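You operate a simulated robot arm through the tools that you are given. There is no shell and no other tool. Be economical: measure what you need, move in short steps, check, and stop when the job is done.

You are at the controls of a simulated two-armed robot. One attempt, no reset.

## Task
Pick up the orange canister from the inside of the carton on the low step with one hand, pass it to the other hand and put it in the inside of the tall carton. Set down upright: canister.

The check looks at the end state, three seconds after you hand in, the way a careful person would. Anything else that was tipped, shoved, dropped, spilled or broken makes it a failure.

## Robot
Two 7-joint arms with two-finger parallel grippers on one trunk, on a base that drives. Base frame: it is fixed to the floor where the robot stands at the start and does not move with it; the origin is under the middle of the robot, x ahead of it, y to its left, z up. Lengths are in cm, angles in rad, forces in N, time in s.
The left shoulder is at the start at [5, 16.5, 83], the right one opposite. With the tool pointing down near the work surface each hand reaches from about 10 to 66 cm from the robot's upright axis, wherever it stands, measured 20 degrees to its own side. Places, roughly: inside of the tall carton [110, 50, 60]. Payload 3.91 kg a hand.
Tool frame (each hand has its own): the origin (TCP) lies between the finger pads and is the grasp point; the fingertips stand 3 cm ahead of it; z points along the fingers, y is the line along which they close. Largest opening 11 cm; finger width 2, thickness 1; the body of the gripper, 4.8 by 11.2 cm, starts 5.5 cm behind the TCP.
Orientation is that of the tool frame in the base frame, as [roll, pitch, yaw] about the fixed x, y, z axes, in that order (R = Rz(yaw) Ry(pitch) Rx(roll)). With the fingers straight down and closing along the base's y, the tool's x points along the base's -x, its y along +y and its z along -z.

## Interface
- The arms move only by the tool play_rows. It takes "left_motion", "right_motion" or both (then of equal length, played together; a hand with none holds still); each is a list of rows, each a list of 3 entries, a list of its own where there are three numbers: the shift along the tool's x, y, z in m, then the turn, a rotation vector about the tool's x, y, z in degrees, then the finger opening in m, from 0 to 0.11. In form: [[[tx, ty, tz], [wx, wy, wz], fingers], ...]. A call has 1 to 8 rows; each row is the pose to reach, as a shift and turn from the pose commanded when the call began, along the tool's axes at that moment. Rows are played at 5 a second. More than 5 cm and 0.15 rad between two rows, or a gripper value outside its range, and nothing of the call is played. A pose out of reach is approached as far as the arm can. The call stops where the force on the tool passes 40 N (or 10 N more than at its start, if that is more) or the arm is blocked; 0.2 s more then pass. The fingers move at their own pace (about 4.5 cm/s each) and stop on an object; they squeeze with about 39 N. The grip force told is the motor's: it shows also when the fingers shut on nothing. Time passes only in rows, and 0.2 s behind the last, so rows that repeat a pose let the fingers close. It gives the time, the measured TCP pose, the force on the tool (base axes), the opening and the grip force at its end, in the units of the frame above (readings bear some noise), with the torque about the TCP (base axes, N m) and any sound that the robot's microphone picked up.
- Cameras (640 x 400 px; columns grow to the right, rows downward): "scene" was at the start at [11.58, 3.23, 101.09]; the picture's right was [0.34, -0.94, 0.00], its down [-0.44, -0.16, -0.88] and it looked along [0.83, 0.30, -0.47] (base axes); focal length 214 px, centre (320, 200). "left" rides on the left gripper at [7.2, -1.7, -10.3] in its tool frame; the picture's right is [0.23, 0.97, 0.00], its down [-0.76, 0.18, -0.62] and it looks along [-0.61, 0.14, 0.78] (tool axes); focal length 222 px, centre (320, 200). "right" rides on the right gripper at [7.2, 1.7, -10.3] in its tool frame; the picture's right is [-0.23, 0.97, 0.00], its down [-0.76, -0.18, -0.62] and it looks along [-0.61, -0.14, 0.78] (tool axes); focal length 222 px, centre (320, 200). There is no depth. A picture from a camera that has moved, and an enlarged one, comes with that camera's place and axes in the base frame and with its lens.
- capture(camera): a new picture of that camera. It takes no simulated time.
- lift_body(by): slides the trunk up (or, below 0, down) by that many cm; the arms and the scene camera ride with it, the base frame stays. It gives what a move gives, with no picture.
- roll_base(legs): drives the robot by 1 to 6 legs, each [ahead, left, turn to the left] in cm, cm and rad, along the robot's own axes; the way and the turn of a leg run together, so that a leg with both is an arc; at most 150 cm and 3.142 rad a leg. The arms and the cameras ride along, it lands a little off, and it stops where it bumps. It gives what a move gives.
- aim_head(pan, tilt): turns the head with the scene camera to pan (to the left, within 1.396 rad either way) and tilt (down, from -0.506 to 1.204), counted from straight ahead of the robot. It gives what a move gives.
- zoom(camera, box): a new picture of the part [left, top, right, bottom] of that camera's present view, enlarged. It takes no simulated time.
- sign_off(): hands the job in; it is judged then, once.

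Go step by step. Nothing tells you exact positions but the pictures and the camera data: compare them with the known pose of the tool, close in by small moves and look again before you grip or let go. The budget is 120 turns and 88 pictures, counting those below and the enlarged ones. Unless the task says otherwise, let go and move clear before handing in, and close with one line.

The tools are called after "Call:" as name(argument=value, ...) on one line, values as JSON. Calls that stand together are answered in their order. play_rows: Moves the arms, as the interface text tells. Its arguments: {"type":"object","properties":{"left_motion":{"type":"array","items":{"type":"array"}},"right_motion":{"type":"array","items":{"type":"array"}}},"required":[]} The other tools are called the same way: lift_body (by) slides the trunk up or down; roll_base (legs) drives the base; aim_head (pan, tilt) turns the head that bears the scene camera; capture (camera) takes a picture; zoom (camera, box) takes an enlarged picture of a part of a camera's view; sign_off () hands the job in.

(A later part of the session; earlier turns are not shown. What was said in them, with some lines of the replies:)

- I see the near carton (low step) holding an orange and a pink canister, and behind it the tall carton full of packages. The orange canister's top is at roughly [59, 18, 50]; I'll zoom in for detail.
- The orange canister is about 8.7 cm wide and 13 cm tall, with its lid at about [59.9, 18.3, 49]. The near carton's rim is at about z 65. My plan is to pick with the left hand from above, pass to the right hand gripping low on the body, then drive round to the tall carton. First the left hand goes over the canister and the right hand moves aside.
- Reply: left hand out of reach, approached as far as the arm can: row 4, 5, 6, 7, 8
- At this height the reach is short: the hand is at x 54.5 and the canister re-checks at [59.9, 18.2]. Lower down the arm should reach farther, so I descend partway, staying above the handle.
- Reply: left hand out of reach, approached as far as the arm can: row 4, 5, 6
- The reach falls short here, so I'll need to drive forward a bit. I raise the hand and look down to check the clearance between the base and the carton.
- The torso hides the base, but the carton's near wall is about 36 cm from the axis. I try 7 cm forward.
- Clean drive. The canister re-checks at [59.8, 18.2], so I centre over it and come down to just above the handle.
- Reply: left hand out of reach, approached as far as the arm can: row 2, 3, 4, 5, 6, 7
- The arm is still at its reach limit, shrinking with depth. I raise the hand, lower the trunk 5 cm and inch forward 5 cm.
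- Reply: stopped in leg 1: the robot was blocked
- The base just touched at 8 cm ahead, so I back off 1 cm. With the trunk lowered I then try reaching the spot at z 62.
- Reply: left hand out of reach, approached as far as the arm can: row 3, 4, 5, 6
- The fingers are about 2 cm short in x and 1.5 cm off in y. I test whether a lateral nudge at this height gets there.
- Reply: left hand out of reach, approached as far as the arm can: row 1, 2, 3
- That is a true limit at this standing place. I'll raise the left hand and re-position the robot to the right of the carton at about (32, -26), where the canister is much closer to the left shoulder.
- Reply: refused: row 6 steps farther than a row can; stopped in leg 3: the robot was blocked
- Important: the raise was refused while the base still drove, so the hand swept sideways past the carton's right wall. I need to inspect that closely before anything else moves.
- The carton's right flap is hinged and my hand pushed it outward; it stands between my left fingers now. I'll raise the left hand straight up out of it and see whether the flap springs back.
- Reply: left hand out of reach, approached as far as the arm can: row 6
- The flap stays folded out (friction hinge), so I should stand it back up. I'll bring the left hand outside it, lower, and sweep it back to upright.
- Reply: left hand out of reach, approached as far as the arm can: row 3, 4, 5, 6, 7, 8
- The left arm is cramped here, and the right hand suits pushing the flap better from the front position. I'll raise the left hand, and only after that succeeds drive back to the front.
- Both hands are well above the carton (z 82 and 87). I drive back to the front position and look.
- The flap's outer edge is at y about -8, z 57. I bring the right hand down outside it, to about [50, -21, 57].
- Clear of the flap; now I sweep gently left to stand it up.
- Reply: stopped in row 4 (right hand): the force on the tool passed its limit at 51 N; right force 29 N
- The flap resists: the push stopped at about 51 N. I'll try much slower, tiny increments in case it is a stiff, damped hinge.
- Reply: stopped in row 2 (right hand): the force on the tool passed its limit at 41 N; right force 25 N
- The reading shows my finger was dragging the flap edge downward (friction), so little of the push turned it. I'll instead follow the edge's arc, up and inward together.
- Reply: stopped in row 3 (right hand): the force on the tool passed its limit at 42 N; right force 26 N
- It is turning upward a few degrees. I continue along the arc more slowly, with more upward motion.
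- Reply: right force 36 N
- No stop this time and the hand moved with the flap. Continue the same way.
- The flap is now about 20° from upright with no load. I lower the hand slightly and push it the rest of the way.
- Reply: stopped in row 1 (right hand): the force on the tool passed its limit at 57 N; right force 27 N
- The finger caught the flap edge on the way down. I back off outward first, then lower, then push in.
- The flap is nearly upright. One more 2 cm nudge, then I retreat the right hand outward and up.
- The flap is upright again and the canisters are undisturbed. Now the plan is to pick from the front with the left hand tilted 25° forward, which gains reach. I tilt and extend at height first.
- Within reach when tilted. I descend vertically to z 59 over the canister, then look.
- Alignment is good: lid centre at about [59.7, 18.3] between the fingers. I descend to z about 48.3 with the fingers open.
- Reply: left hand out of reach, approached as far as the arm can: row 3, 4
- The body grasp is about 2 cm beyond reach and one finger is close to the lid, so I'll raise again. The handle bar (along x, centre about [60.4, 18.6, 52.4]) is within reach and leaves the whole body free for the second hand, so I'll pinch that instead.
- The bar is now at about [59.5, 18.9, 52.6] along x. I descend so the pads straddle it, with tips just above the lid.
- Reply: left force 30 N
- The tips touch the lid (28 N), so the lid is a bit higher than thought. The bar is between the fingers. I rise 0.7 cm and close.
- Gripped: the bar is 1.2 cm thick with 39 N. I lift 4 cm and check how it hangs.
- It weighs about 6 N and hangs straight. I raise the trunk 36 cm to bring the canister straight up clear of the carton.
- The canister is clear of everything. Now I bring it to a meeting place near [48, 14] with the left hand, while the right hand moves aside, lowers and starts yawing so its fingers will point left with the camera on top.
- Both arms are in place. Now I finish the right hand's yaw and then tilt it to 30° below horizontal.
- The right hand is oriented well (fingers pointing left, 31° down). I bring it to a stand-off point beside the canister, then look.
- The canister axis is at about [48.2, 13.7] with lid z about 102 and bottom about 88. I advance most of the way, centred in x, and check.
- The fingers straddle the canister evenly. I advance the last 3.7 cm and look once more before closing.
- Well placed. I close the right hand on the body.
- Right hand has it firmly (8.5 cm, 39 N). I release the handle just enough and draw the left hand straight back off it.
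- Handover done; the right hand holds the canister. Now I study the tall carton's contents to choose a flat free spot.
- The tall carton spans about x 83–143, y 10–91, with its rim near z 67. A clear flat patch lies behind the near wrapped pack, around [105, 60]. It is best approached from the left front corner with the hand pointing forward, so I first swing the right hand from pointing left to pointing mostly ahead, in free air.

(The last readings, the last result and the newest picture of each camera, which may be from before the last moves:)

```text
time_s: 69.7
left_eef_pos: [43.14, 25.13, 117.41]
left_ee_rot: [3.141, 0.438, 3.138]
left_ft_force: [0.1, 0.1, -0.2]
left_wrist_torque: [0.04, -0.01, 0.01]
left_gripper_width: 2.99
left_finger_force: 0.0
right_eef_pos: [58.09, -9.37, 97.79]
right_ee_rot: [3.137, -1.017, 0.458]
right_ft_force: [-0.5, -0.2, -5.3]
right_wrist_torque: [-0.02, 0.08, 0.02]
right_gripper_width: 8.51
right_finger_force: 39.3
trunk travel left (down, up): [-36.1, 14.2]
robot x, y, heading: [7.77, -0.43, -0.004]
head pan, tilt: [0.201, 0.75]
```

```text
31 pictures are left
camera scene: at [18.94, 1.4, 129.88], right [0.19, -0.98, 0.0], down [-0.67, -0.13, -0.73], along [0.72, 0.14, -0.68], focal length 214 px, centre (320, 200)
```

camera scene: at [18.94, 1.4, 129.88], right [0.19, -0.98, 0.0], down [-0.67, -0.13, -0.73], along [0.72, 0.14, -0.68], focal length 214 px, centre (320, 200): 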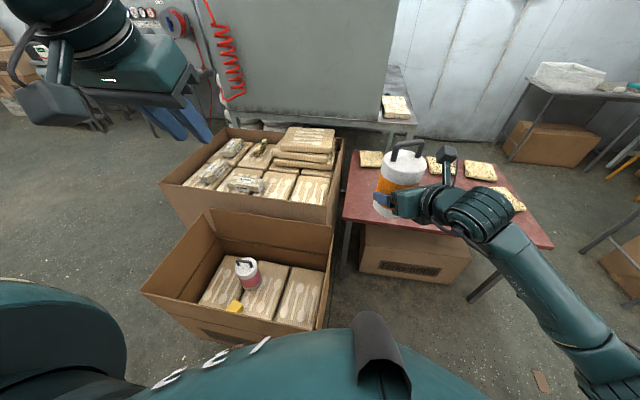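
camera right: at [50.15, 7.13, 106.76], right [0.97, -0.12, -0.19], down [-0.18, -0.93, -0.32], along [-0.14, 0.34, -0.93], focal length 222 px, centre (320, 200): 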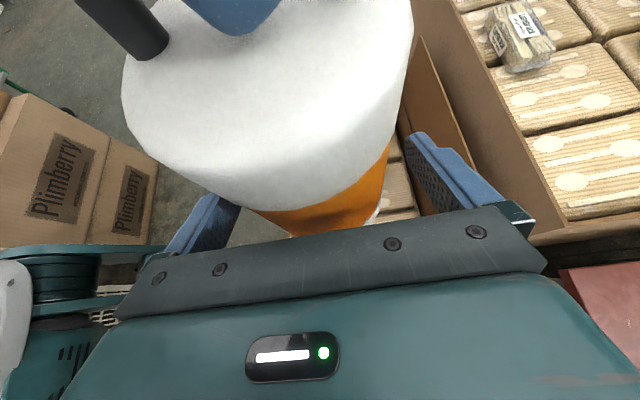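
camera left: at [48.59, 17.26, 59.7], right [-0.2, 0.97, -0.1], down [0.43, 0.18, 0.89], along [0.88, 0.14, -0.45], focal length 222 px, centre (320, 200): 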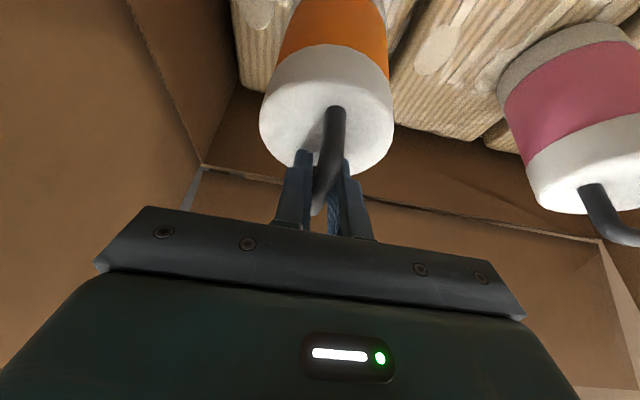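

The swing worked. I test how far the right arm reaches outward in this posture (free air).

Call:
play_rows(right_motion=[[[0.016, 0, 0.0255], [0, 0, 0], 0.07], [[0.032, 0, 0.051], [0, 0, 0], 0.07], [[0.047, 0, 0.0765], [0, 0, 0], 0.07], [[0.063, 0, 0.102], [0, 0, 0], 0.07], [[0.079, 0, 0.1275], [0, 0, 0], 0.07], [[0.095, 0, 0.153], [0, 0, 0], 0.07]])

```text
time_s: 71.1
left_eef_pos: [43.03, 25.17, 117.41]
left_ee_rot: [-3.138, 0.436, 3.139]
left_ft_force: [-0.1, -0.2, 0.5]
left_wrist_torque: [0.02, 0.03, -0.03]
left_gripper_width: 3.0
left_finger_force: 0.0
right_eef_pos: [74.23, -1.67, 98.08]
right_ee_rot: [3.137, -1.015, 0.463]
right_ft_force: [0.4, 0.2, -5.3]
right_wrist_torque: [0.0, 0.11, 0.02]
right_gripper_width: 8.52
right_finger_force: 39.0
trunk travel left (down, up): [-36.1, 14.2]
robot x, y, heading: [7.6, -0.27, -0.005]
head pan, tilt: [0.201, 0.75]
```

The right arm reaches 63 cm from its shoulder in this pose, which is plenty. I retract it and look left to check the drive path around to the tall carton's left front corner.

Call:
play_rows(right_motion=[[[-0.021, 0, -0.034], [0, 0, 0], 0.07], [[-0.042, 0, -0.068], [0, 0, 0], 0.07], [[-0.063, 0, -0.102], [0, 0, 0], 0.07], [[-0.079, 0, -0.1275], [0, 0, 0], 0.07]])

Call:
aim_head(pan=1.2, tilt=0.6)

Call:
capture(camera="scene")

```text
time_s: 72.1
left_eef_pos: [42.98, 25.15, 117.53]
left_ee_rot: [-3.141, 0.438, 3.138]
left_ft_force: [-0.1, 0.2, -0.1]
left_wrist_torque: [0.01, 0.01, 0.01]
left_gripper_width: 2.99
left_finger_force: 0.1
right_eef_pos: [60.6, -8.35, 98.2]
right_ee_rot: [3.137, -1.018, 0.461]
right_ft_force: [0.4, -0.3, -5.9]
right_wrist_torque: [-0.04, 0.06, 0.02]
right_gripper_width: 8.49
right_finger_force: 38.8
trunk travel left (down, up): [-36.1, 14.2]
robot x, y, heading: [7.91, -0.25, -0.007]
head pan, tilt: [0.201, 0.75]
```

```text
time_s: 73.3
left_eef_pos: [42.92, 25.05, 117.38]
left_ee_rot: [-3.139, 0.438, 3.14]
left_ft_force: [-0.1, -0.2, 0.1]
left_wrist_torque: [0.0, 0.01, 0.0]
left_gripper_width: 3.02
left_finger_force: 0.1
right_eef_pos: [60.64, -8.41, 98.14]
right_ee_rot: [3.137, -1.017, 0.46]
right_ft_force: [1.2, -0.5, -5.9]
right_wrist_torque: [-0.08, 0.09, -0.03]
right_gripper_width: 8.52
right_finger_force: 39.1
trunk travel left (down, up): [-36.1, 14.2]
robot x, y, heading: [7.62, -0.2, -0.001]
head pan, tilt: [1.201, 0.6]
```

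```text
30 pictures are left
camera scene: at [14.06, 8.02, 131.17], right [0.93, -0.37, 0.0], down [-0.21, -0.53, -0.82], along [0.3, 0.77, -0.57], focal length 214 px, centre (320, 200)
```

scene: 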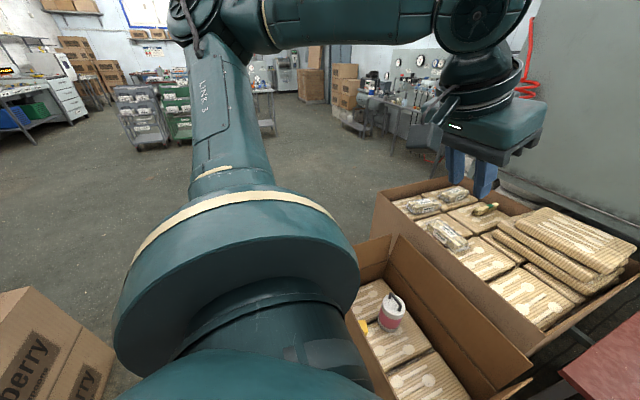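

The path on the left is open. I drive back a little, strafe left past the near carton, then forward to about (46, 96).

Call:
roll_base(legs=[[-4.5, 0, 0], [0, 96.5, 0]])

Call:
roll_base(legs=[[40, 0, 0]])

Call:
aim_head(pan=-0.4, tilt=0.75)

Call:
capture(camera="scene")

```text
time_s: 82.5
left_eef_pos: [39.33, 119.5, 117.48]
left_ee_rot: [-3.14, 0.438, 3.134]
left_ft_force: [0.2, 0.6, -1.0]
left_wrist_torque: [-0.02, 0.0, 0.0]
left_gripper_width: 3.01
left_finger_force: 0.0
right_eef_pos: [56.76, 86.0, 98.09]
right_ee_rot: [3.138, -1.017, 0.457]
right_ft_force: [-0.1, 0.3, -5.0]
right_wrist_torque: [-0.01, 0.08, 0.03]
right_gripper_width: 8.5
right_finger_force: 39.1
trunk travel left (down, up): [-36.1, 14.2]
robot x, y, heading: [4.24, 94.49, -0.014]
head pan, tilt: [1.201, 0.6]
```

```text
time_s: 85.0
left_eef_pos: [78.95, 119.23, 117.45]
left_ee_rot: [3.141, 0.438, 3.137]
left_ft_force: [0.2, -0.9, 0.3]
left_wrist_torque: [0.02, 0.03, 0.04]
left_gripper_width: 3.0
left_finger_force: 0.1
right_eef_pos: [96.65, 85.84, 97.97]
right_ee_rot: [3.137, -1.016, 0.458]
right_ft_force: [-0.4, 0.1, -5.4]
right_wrist_torque: [-0.01, 0.05, 0.0]
right_gripper_width: 8.52
right_finger_force: 38.5
trunk travel left (down, up): [-36.1, 14.2]
robot x, y, heading: [43.71, 94.06, -0.008]
head pan, tilt: [1.201, 0.6]
```

```text
time_s: 86.6
left_eef_pos: [79.03, 119.23, 117.41]
left_ee_rot: [3.141, 0.438, 3.137]
left_ft_force: [0.2, 1.0, 0.4]
left_wrist_torque: [-0.02, 0.02, 0.04]
left_gripper_width: 3.03
left_finger_force: 0.1
right_eef_pos: [96.65, 85.75, 98.06]
right_ee_rot: [3.137, -1.016, 0.459]
right_ft_force: [0.5, 0.5, -4.8]
right_wrist_torque: [-0.03, 0.07, 0.0]
right_gripper_width: 8.53
right_finger_force: 39.4
trunk travel left (down, up): [-36.1, 14.2]
robot x, y, heading: [43.62, 94.3, -0.005]
head pan, tilt: [-0.4, 0.75]
```

```text
29 pictures are left
camera scene: at [54.43, 90.76, 129.88], right [-0.4, -0.92, 0.0], down [-0.63, 0.27, -0.73], along [0.67, -0.29, -0.68], focal length 214 px, centre (320, 200)
```

scene: 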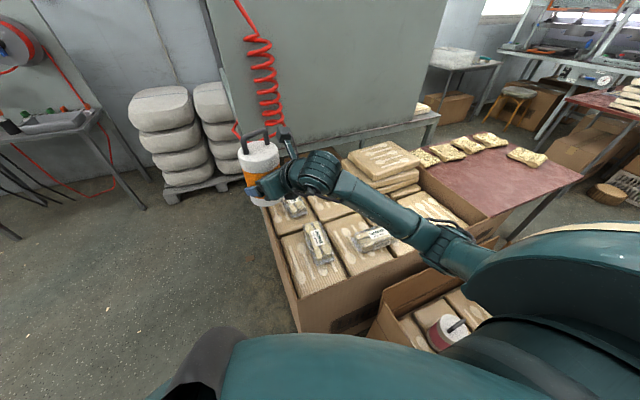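

Arrived with no bumps. I zoom into the tall carton from this side to locate the free patch.

Call:
zoom(camera="scene", box=[250, 130, 490, 280])

```text
2.67 times, centred on (370, 205) of scene
camera zoom: at [54.43, 90.76, 129.88], right [-0.4, -0.92, 0.0], down [-0.63, 0.27, -0.73], along [0.67, -0.29, -0.68], focal length 572 px, centre (187, 187)
```

zoom: 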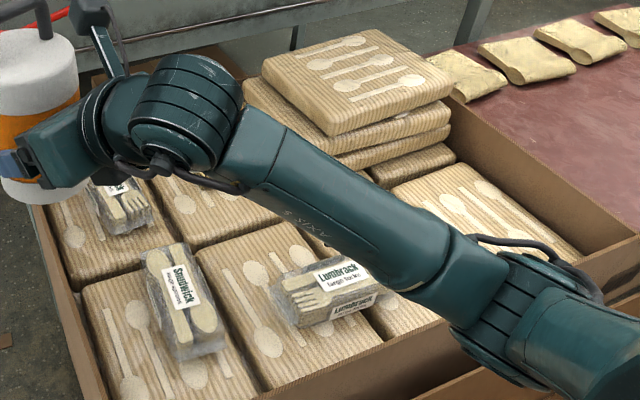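

The clear patch is at about [104.5, 57.5] on the package behind the Lumbrock pack and right of the Sandwich pack. I move the canister above it at height, turning the hand to point nearly straight ahead.

Call:
play_rows(right_motion=[[[-0.0045, 0.035, -0.0073], [-3.3, 0, 2.04], 0.07], [[-0.009, 0.07, -0.0146], [-6.6, 0, 4.08], 0.07], [[-0.0136, 0.105, -0.022], [-9.9, 0, 6.1], 0.07], [[-0.018, 0.14, -0.029], [-13.2, 0, 8.15], 0.07], [[-0.0226, 0.175, -0.0366], [-16.5, 0, 10.2], 0.07], [[-0.027, 0.21, -0.044], [-19.8, 0, 12.2], 0.07], [[-0.0317, 0.245, -0.051], [-23.1, 0, 14.3], 0.07], [[-0.0362, 0.28, -0.0585], [-26.4, 0, 16.3], 0.07]])

Call:
capture(camera="scene")

Call:
capture(camera="right")

```text
time_s: 88.4
left_eef_pos: [79.15, 119.27, 117.41]
left_ee_rot: [-3.141, 0.439, 3.137]
left_ft_force: [-0.5, 0.2, -0.3]
left_wrist_torque: [0.01, 0.0, 0.01]
left_gripper_width: 2.98
left_finger_force: 0.1
right_eef_pos: [102.91, 57.5, 98.19]
right_ee_rot: [3.138, -1.019, -0.083]
right_ft_force: [0.7, 0.4, -4.8]
right_wrist_torque: [0.03, 0.11, 0.02]
right_gripper_width: 8.52
right_finger_force: 39.0
trunk travel left (down, up): [-36.1, 14.2]
robot x, y, heading: [43.99, 94.17, -0.009]
head pan, tilt: [-0.4, 0.75]
```

```text
27 pictures are left
camera scene: at [54.43, 90.69, 129.88], right [-0.4, -0.92, 0.0], down [-0.63, 0.27, -0.73], along [0.67, -0.29, -0.68], focal length 214 px, centre (320, 200)
```

scene: 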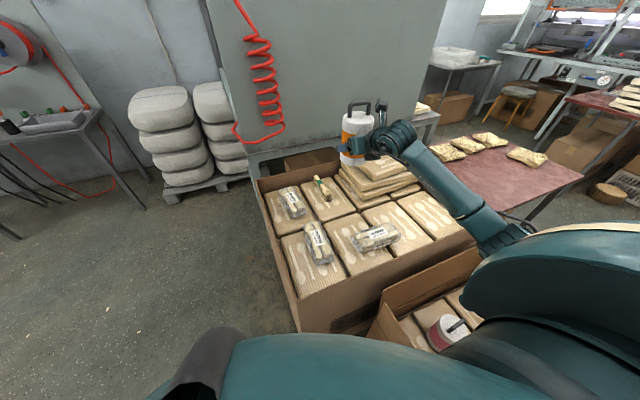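

```text
26 pictures are left
camera right: at [97.74, 56.04, 109.9], right [-0.2, -0.96, -0.19], down [-0.91, 0.26, -0.32], along [0.36, 0.11, -0.93], focal length 222 px, centre (320, 200)
```

right: 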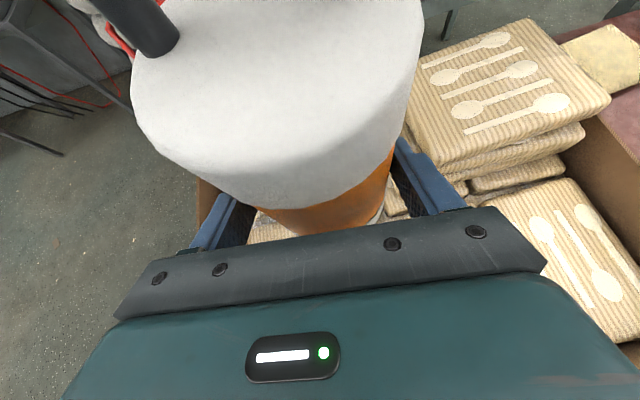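

Now the carton's inside is unobstructed in the scene view; I zoom for a precise fix on the free patch.

Call:
zoom(camera="scene", box=[260, 150, 484, 290])

```text
2.86 times, centred on (372, 220) of scene
camera zoom: at [54.43, 90.69, 129.88], right [-0.4, -0.92, 0.0], down [-0.63, 0.27, -0.73], along [0.67, -0.29, -0.68], focal length 613 px, centre (171, 143)
```

zoom: 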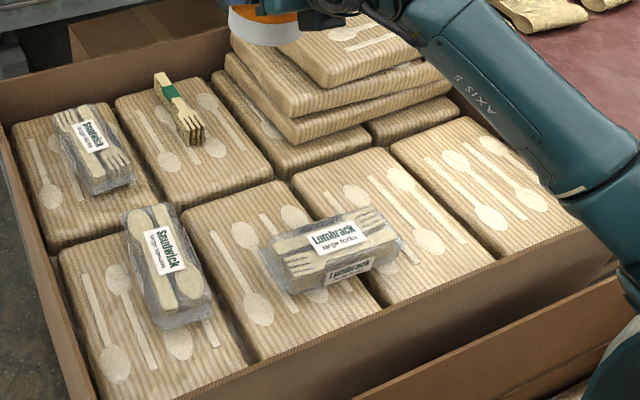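

The patch is centred at about [103.6, 57.6] with 2+ cm of margin all round. I shift 0.9 cm back, then lower the trunk 24 cm and check.

Call:
play_rows(right_motion=[[[-0.0045, 0, -0.0075], [0, 0, 0], 0.07], [[-0.0045, 0, -0.0075], [0, 0, 0], 0.07]])

Call:
lift_body(by=-24)

Call:
capture(camera="scene")

Call:
capture(camera="right")

```text
time_s: 89.0
left_eef_pos: [79.0, 119.25, 117.37]
left_ee_rot: [-3.14, 0.439, 3.135]
left_ft_force: [0.6, 0.5, 0.3]
left_wrist_torque: [0.04, -0.01, 0.01]
left_gripper_width: 3.01
left_finger_force: 0.2
right_eef_pos: [101.95, 57.51, 98.22]
right_ee_rot: [3.137, -1.018, -0.081]
right_ft_force: [-0.8, -0.5, -5.9]
right_wrist_torque: [0.01, 0.09, 0.04]
right_gripper_width: 8.52
right_finger_force: 39.3
trunk travel left (down, up): [-36.1, 14.2]
robot x, y, heading: [43.88, 93.84, -0.005]
head pan, tilt: [-0.4, 0.75]
```

```text
time_s: 91.5
left_eef_pos: [79.11, 119.37, 93.42]
left_ee_rot: [3.141, 0.439, 3.136]
left_ft_force: [-1.0, 0.4, 0.2]
left_wrist_torque: [0.01, 0.02, 0.01]
left_gripper_width: 3.0
left_finger_force: 0.0
right_eef_pos: [101.96, 57.45, 74.24]
right_ee_rot: [3.138, -1.018, -0.081]
right_ft_force: [0.4, 0.2, -5.9]
right_wrist_torque: [0.0, 0.1, -0.02]
right_gripper_width: 8.52
right_finger_force: 38.9
trunk travel left (down, up): [-12.1, 38.2]
robot x, y, heading: [44.17, 94.01, -0.004]
head pan, tilt: [-0.4, 0.75]
```

```text
24 pictures are left
camera scene: at [54.41, 90.74, 105.89], right [-0.4, -0.92, 0.0], down [-0.63, 0.27, -0.73], along [0.67, -0.29, -0.68], focal length 214 px, centre (320, 200)
```

scene: 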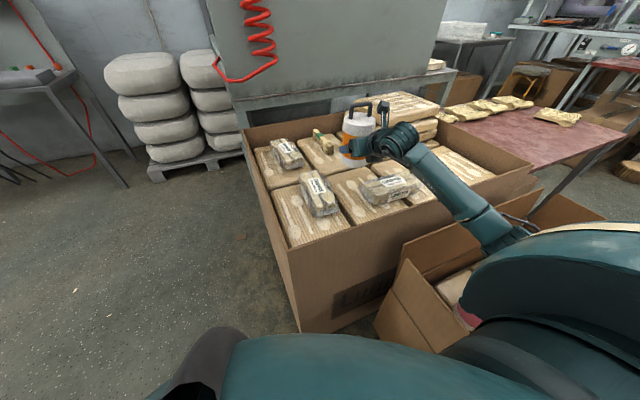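

```text
23 pictures are left
camera right: at [96.84, 56.17, 85.88], right [-0.2, -0.96, -0.19], down [-0.91, 0.26, -0.32], along [0.36, 0.11, -0.93], focal length 222 px, centre (320, 200)
```

right: 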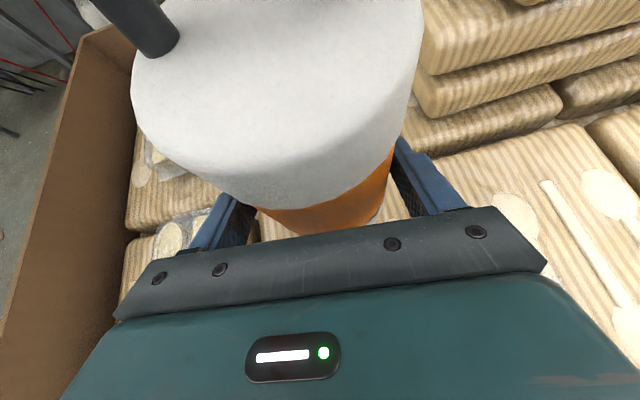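

I zoom in to check the canister's tilt and position relative to the packs, and the forearm's clearance to the near carton's flaps.

Call:
zoom(camera="scene", box=[250, 90, 460, 221])

Call:
zoom(camera="scene", box=[360, 140, 640, 315])

```text
3.05 times, centred on (355, 156) of scene
camera zoom: at [54.41, 90.74, 105.89], right [-0.4, -0.92, 0.0], down [-0.63, 0.27, -0.73], along [0.67, -0.29, -0.68], focal length 654 px, centre (213, 336)
```

zoom: 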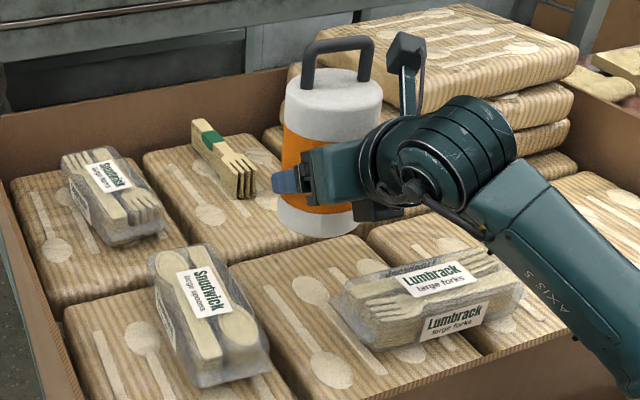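

```text
2.29 times, centred on (500, 228) of scene
camera zoom: at [54.41, 90.74, 105.89], right [-0.4, -0.92, 0.0], down [-0.63, 0.27, -0.73], along [0.67, -0.29, -0.68], focal length 490 px, centre (-91, 137)
```

zoom: 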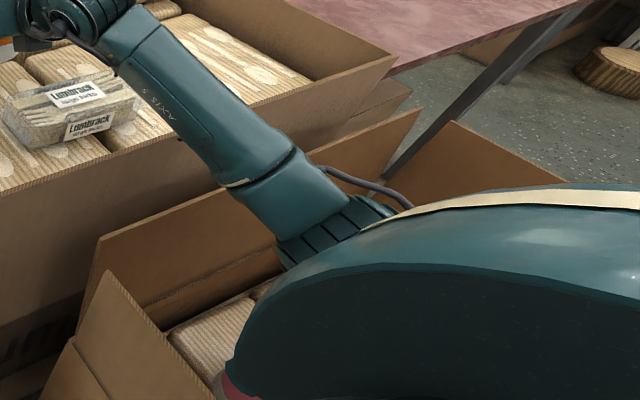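

The canister is upright and just about 1 cm too far forward; the elbow sits over the near carton, so I'll lower with the arm only, not the trunk. I correct by 1 cm and descend 4 cm.

Call:
play_rows(right_motion=[[[-0.0055, -0.0052, -0.0089], [0, 0, 0], 0.07], [[-0.014, -0.0052, -0.0036], [0, 0, 0], 0.07], [[-0.0225, -0.0052, 0.0016], [0, 0, 0], 0.07], [[-0.031, -0.0052, 0.0069], [0, 0, 0], 0.07], [[-0.0395, -0.0052, 0.0121], [0, 0, 0], 0.07]])

Call:
zoom(camera="scene", box=[250, 90, 460, 221])

```text
time_s: 92.7
left_eef_pos: [79.21, 119.23, 93.46]
left_ee_rot: [3.141, 0.438, 3.136]
left_ft_force: [-0.4, 0.1, 0.1]
left_wrist_torque: [0.0, 0.03, 0.02]
left_gripper_width: 3.01
left_finger_force: 0.1
right_eef_pos: [101.13, 58.03, 70.44]
right_ee_rot: [3.136, -1.019, -0.079]
right_ft_force: [-0.3, -0.4, -5.0]
right_wrist_torque: [0.0, 0.11, -0.02]
right_gripper_width: 8.53
right_finger_force: 38.6
trunk travel left (down, up): [-12.1, 38.2]
robot x, y, heading: [43.6, 94.25, -0.008]
head pan, tilt: [-0.4, 0.75]
```

```text
3.05 times, centred on (355, 156) of scene
camera zoom: at [54.42, 90.73, 105.88], right [-0.4, -0.92, 0.0], down [-0.63, 0.27, -0.73], along [0.67, -0.29, -0.68], focal length 654 px, centre (213, 336)
```

zoom: 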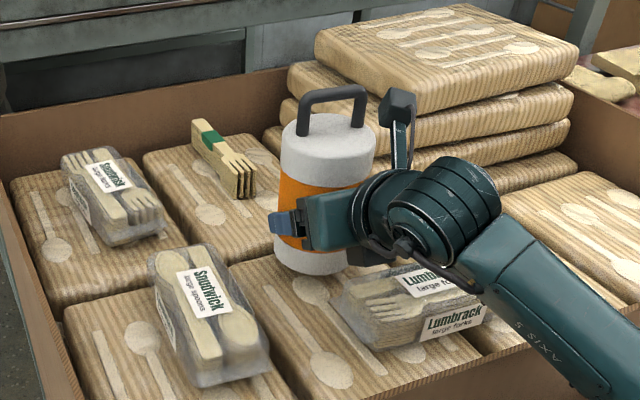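

Position is right (bottom at about [103.5, 57.9]). I descend slowly, watching the force.

Call:
play_rows(right_motion=[[[-0.0051, 0, 0.0032], [0, 0, 0], 0.07], [[-0.0102, 0, 0.0063], [0, 0, 0], 0.07], [[-0.0153, 0, 0.0095], [0, 0, 0], 0.07], [[-0.0187, 0, 0.0116], [0, 0, 0], 0.07]])

Call:
zoom(camera="scene", box=[290, 100, 430, 188])

```text
time_s: 93.7
left_eef_pos: [78.81, 119.33, 93.55]
left_ee_rot: [-3.14, 0.44, 3.138]
left_ft_force: [0.3, -0.4, 0.1]
left_wrist_torque: [0.01, 0.01, -0.02]
left_gripper_width: 2.98
left_finger_force: 0.0
right_eef_pos: [101.07, 58.02, 68.85]
right_ee_rot: [3.138, -1.035, -0.086]
right_ft_force: [-1.6, -2.0, 20.0]
right_wrist_torque: [0.64, 0.28, 0.1]
right_gripper_width: 8.51
right_finger_force: 39.2
trunk travel left (down, up): [-12.1, 38.2]
robot x, y, heading: [43.61, 93.97, -0.009]
head pan, tilt: [-0.4, 0.75]
```

```text
4.55 times, centred on (360, 144) of scene
camera zoom: at [54.23, 90.84, 105.96], right [-0.4, -0.92, 0.0], down [-0.62, 0.27, -0.73], along [0.67, -0.29, -0.68], focal length 975 px, centre (138, 454)
```

zoom: 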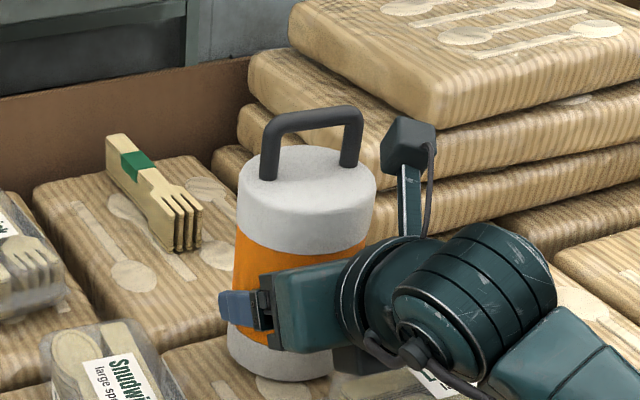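

Contact at TCP z 68.9 with 20 N upward. Before releasing I check that it's the canister base touching, not the gripper on the Lumbrock pack.

Call:
zoom(camera="scene", box=[300, 145, 412, 215])

Call:
capture(camera="right")

```text
5.71 times, centred on (356, 180) of scene
camera zoom: at [54.23, 90.84, 105.96], right [-0.4, -0.92, 0.0], down [-0.62, 0.27, -0.73], along [0.67, -0.29, -0.68], focal length 1226 px, centre (114, 314)
```

zoom: 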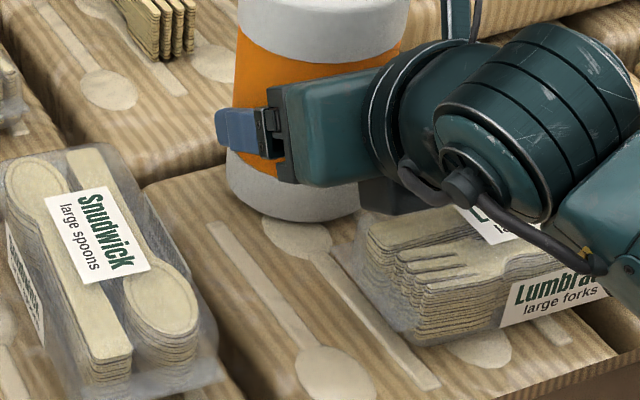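

```text
17 pictures are left
camera right: at [95.76, 56.75, 80.41], right [-0.2, -0.96, -0.19], down [-0.91, 0.26, -0.34], along [0.37, 0.11, -0.92], focal length 222 px, centre (320, 200)
```

right: 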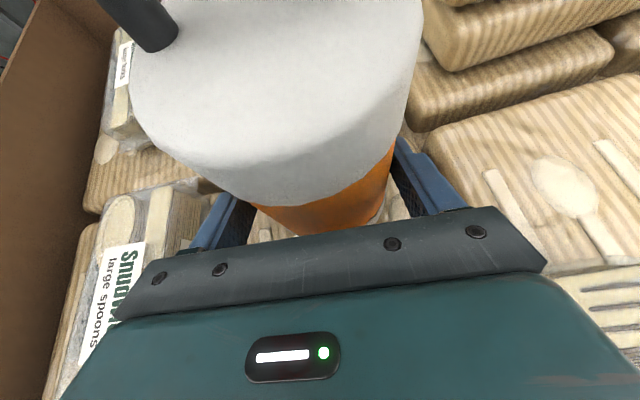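

The canister's base is on the package, clear of both wrapped packs, and upright in view. I ease the downward push, then open the fingers.

Call:
play_rows(right_motion=[[[0.002, 0, -0.0013], [0, 0, 0], 0.07], [[0.004, 0, -0.0025], [0, 0, 0], 0.07], [[0.004, 0, -0.0025], [0, 0, 0], 0.07]])

```text
time_s: 94.5
left_eef_pos: [78.85, 119.22, 93.6]
left_ee_rot: [-3.141, 0.44, 3.139]
left_ft_force: [-0.2, -0.4, -0.1]
left_wrist_torque: [0.01, 0.04, -0.03]
left_gripper_width: 3.01
left_finger_force: 0.0
right_eef_pos: [101.04, 58.03, 68.88]
right_ee_rot: [3.138, -1.026, -0.082]
right_ft_force: [8.0, -2.8, 14.7]
right_wrist_torque: [0.39, -1.39, -0.32]
right_gripper_width: 8.49
right_finger_force: 38.9
trunk travel left (down, up): [-12.1, 38.2]
robot x, y, heading: [43.88, 94.16, -0.008]
head pan, tilt: [-0.4, 0.75]
```

Still 15 N of support; I ease up a few more millimetres so the release is soft.

Call:
play_rows(right_motion=[[[0.001, 0, -0.0006], [0, 0, 0], 0.07], [[0.002, 0, -0.0012], [0, 0, 0], 0.07], [[0.002, 0, -0.0012], [0, 0, 0], 0.07]])

```text
time_s: 95.3
left_eef_pos: [78.99, 119.37, 93.57]
left_ee_rot: [-3.138, 0.441, 3.139]
left_ft_force: [-0.3, 0.1, -0.1]
left_wrist_torque: [0.02, -0.01, -0.03]
left_gripper_width: 2.99
left_finger_force: 0.1
right_eef_pos: [100.98, 58.07, 68.88]
right_ee_rot: [3.137, -1.022, -0.079]
right_ft_force: [7.3, -0.7, 10.9]
right_wrist_torque: [0.21, -1.12, -0.14]
right_gripper_width: 8.5
right_finger_force: 38.8
trunk travel left (down, up): [-12.1, 38.2]
robot x, y, heading: [43.61, 94.05, -0.007]
head pan, tilt: [-0.4, 0.75]
```

Still lightly preloaded; another 3 mm.

Call:
play_rows(right_motion=[[[0.0015, 0, -0.0009], [0, 0, 0], 0.07], [[0.003, 0, -0.0018], [0, 0, 0], 0.07], [[0.003, 0, -0.0018], [0, 0, 0], 0.07]])

```text
time_s: 96.1
left_eef_pos: [79.02, 119.28, 93.46]
left_ee_rot: [-3.139, 0.44, 3.137]
left_ft_force: [0.2, 0.8, -0.2]
left_wrist_torque: [0.03, 0.02, -0.01]
left_gripper_width: 3.01
left_finger_force: 0.0
right_eef_pos: [100.9, 58.17, 69.0]
right_ee_rot: [3.138, -1.014, -0.082]
right_ft_force: [1.4, 1.7, -0.4]
right_wrist_torque: [0.16, -0.31, 0.08]
right_gripper_width: 8.51
right_finger_force: 38.8
trunk travel left (down, up): [-12.1, 38.2]
robot x, y, heading: [43.76, 93.4, -0.005]
head pan, tilt: [-0.4, 0.75]
```

The canister's weight is now carried by the package. I open the fingers gradually.

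Call:
play_rows(right_motion=[[[0, 0, 0], [0, 0, 0], 0.088], [[0, 0, 0], [0, 0, 0], 0.092], [[0, 0, 0], [0, 0, 0], 0.098], [[0, 0, 0], [0, 0, 0], 0.105], [[0, 0, 0], [0, 0, 0], 0.11], [[0, 0, 0], [0, 0, 0], 0.11]])

Call:
zoom(camera="scene", box=[290, 100, 430, 188])

Call:
capture(camera="right")

```text
time_s: 97.5
left_eef_pos: [79.01, 119.38, 93.58]
left_ee_rot: [-3.139, 0.439, 3.136]
left_ft_force: [-0.1, -0.1, 1.0]
left_wrist_torque: [0.02, -0.02, 0.03]
left_gripper_width: 3.02
left_finger_force: 0.0
right_eef_pos: [100.92, 57.99, 69.18]
right_ee_rot: [3.136, -1.02, -0.082]
right_ft_force: [0.2, -0.4, 0.4]
right_wrist_torque: [0.01, -0.01, 0.03]
right_gripper_width: 11.01
right_finger_force: 0.1
trunk travel left (down, up): [-12.1, 38.2]
robot x, y, heading: [43.82, 94.18, -0.011]
head pan, tilt: [-0.4, 0.75]
```

```text
4.55 times, centred on (360, 144) of scene
camera zoom: at [54.37, 90.76, 105.89], right [-0.4, -0.92, 0.0], down [-0.63, 0.27, -0.73], along [0.67, -0.29, -0.68], focal length 975 px, centre (138, 454)
```

zoom: 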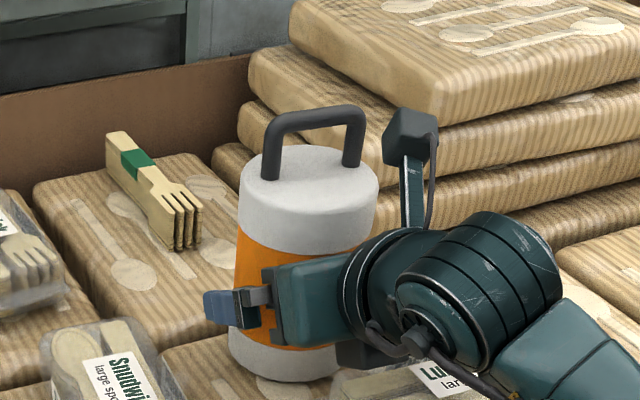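

```text
15 pictures are left
camera right: at [95.82, 56.71, 80.74], right [-0.2, -0.96, -0.19], down [-0.91, 0.26, -0.32], along [0.36, 0.11, -0.93], focal length 222 px, centre (320, 200)
```

right: 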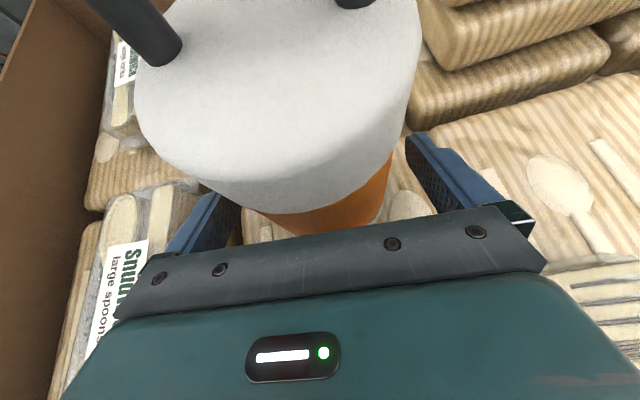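

The canister stands on its own. I withdraw the hand straight back along its own axis.

Call:
play_rows(right_motion=[[[0, 0, -0.015], [0, 0, 0], 0.11], [[0, 0, -0.03], [0, 0, 0], 0.11], [[0, 0, -0.05], [0, 0, 0], 0.11], [[0, 0, -0.075], [0, 0, 0], 0.11], [[0.01, 0, -0.1], [0, 0, 0], 0.11], [[0.03, 0, -0.13], [0, 0, 0], 0.11], [[0.06, 0, -0.15], [0, 0, 0], 0.11]])

Call:
zoom(camera="scene", box=[250, 90, 460, 221])

```text
time_s: 99.1
left_eef_pos: [79.06, 119.29, 93.39]
left_ee_rot: [-3.14, 0.441, 3.137]
left_ft_force: [-0.2, 0.3, 0.1]
left_wrist_torque: [0.03, 0.02, -0.01]
left_gripper_width: 3.01
left_finger_force: 0.1
right_eef_pos: [91.43, 58.91, 82.13]
right_ee_rot: [3.137, -1.018, -0.081]
right_ft_force: [0.9, -0.3, 0.1]
right_wrist_torque: [0.0, -0.01, 0.01]
right_gripper_width: 11.0
right_finger_force: 0.0
trunk travel left (down, up): [-12.1, 38.2]
robot x, y, heading: [43.78, 93.94, -0.004]
head pan, tilt: [-0.4, 0.75]
```

```text
3.05 times, centred on (355, 156) of scene
camera zoom: at [54.37, 90.76, 105.89], right [-0.4, -0.92, 0.0], down [-0.63, 0.27, -0.73], along [0.67, -0.29, -0.68], focal length 654 px, centre (213, 336)
```

zoom: 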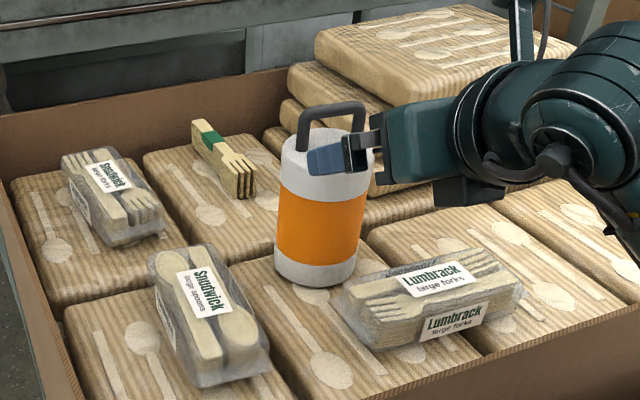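

The canister stands upright and nothing else has moved. I raise the trunk to lift both arms clear and check both cartons.

Call:
lift_body(by=24)

Call:
play_rows(right_motion=[[[0, 0, -0.04], [0, 0, 0], 0.11], [[0, 0, -0.08], [0, 0, 0], 0.11], [[0, 0, -0.12], [0, 0, 0], 0.11]])

Call:
capture(camera="scene")

```text
time_s: 101.6
left_eef_pos: [79.03, 119.24, 117.54]
left_ee_rot: [3.141, 0.44, 3.136]
left_ft_force: [0.1, 0.3, 0.0]
left_wrist_torque: [0.02, 0.0, 0.03]
left_gripper_width: 3.01
left_finger_force: 0.1
right_eef_pos: [91.5, 58.81, 106.04]
right_ee_rot: [3.137, -1.021, -0.082]
right_ft_force: [-0.3, 0.1, -0.2]
right_wrist_torque: [0.03, -0.01, 0.01]
right_gripper_width: 10.99
right_finger_force: 0.0
trunk travel left (down, up): [-36.1, 14.2]
robot x, y, heading: [43.94, 93.69, -0.006]
head pan, tilt: [-0.4, 0.75]
```

```text
time_s: 102.4
left_eef_pos: [78.93, 119.29, 117.41]
left_ee_rot: [3.141, 0.441, 3.136]
left_ft_force: [0.8, -0.3, 0.8]
left_wrist_torque: [0.04, -0.01, -0.02]
left_gripper_width: 3.01
left_finger_force: 0.0
right_eef_pos: [82.66, 58.97, 113.05]
right_ee_rot: [3.135, -1.016, -0.08]
right_ft_force: [-0.3, 0.1, 0.7]
right_wrist_torque: [-0.02, -0.05, -0.04]
right_gripper_width: 10.99
right_finger_force: 0.2
right hand out of reach, approached as far as the arm can: row 3
trunk travel left (down, up): [-36.1, 14.2]
robot x, y, heading: [43.8, 93.84, -0.004]
head pan, tilt: [-0.4, 0.75]
```

```text
13 pictures are left
camera scene: at [54.37, 90.77, 129.89], right [-0.4, -0.92, 0.0], down [-0.63, 0.27, -0.73], along [0.67, -0.29, -0.68], focal length 214 px, centre (320, 200)
```

scene: 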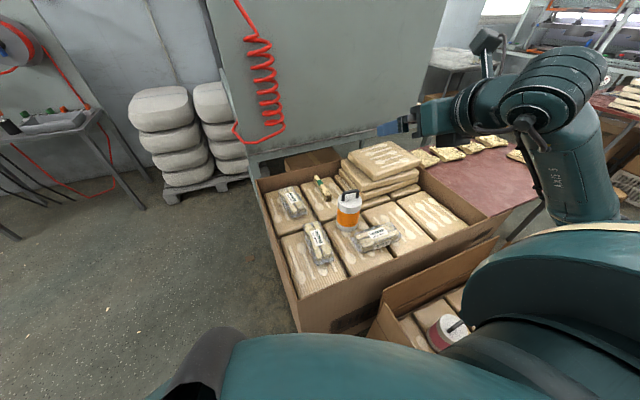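

The orange canister stands upright in the tall carton, both hands are clear, and the other items, the pink canister and the near carton look undisturbed. I hand in.

Call:
sign_off()

```text
The job is handed in.
```

The orange canister went from the left hand to the right and now stands upright inside the tall carton. On the way, my left hand knocked the near carton's right flap outward. I pushed it back up, and both canisters stayed upright.
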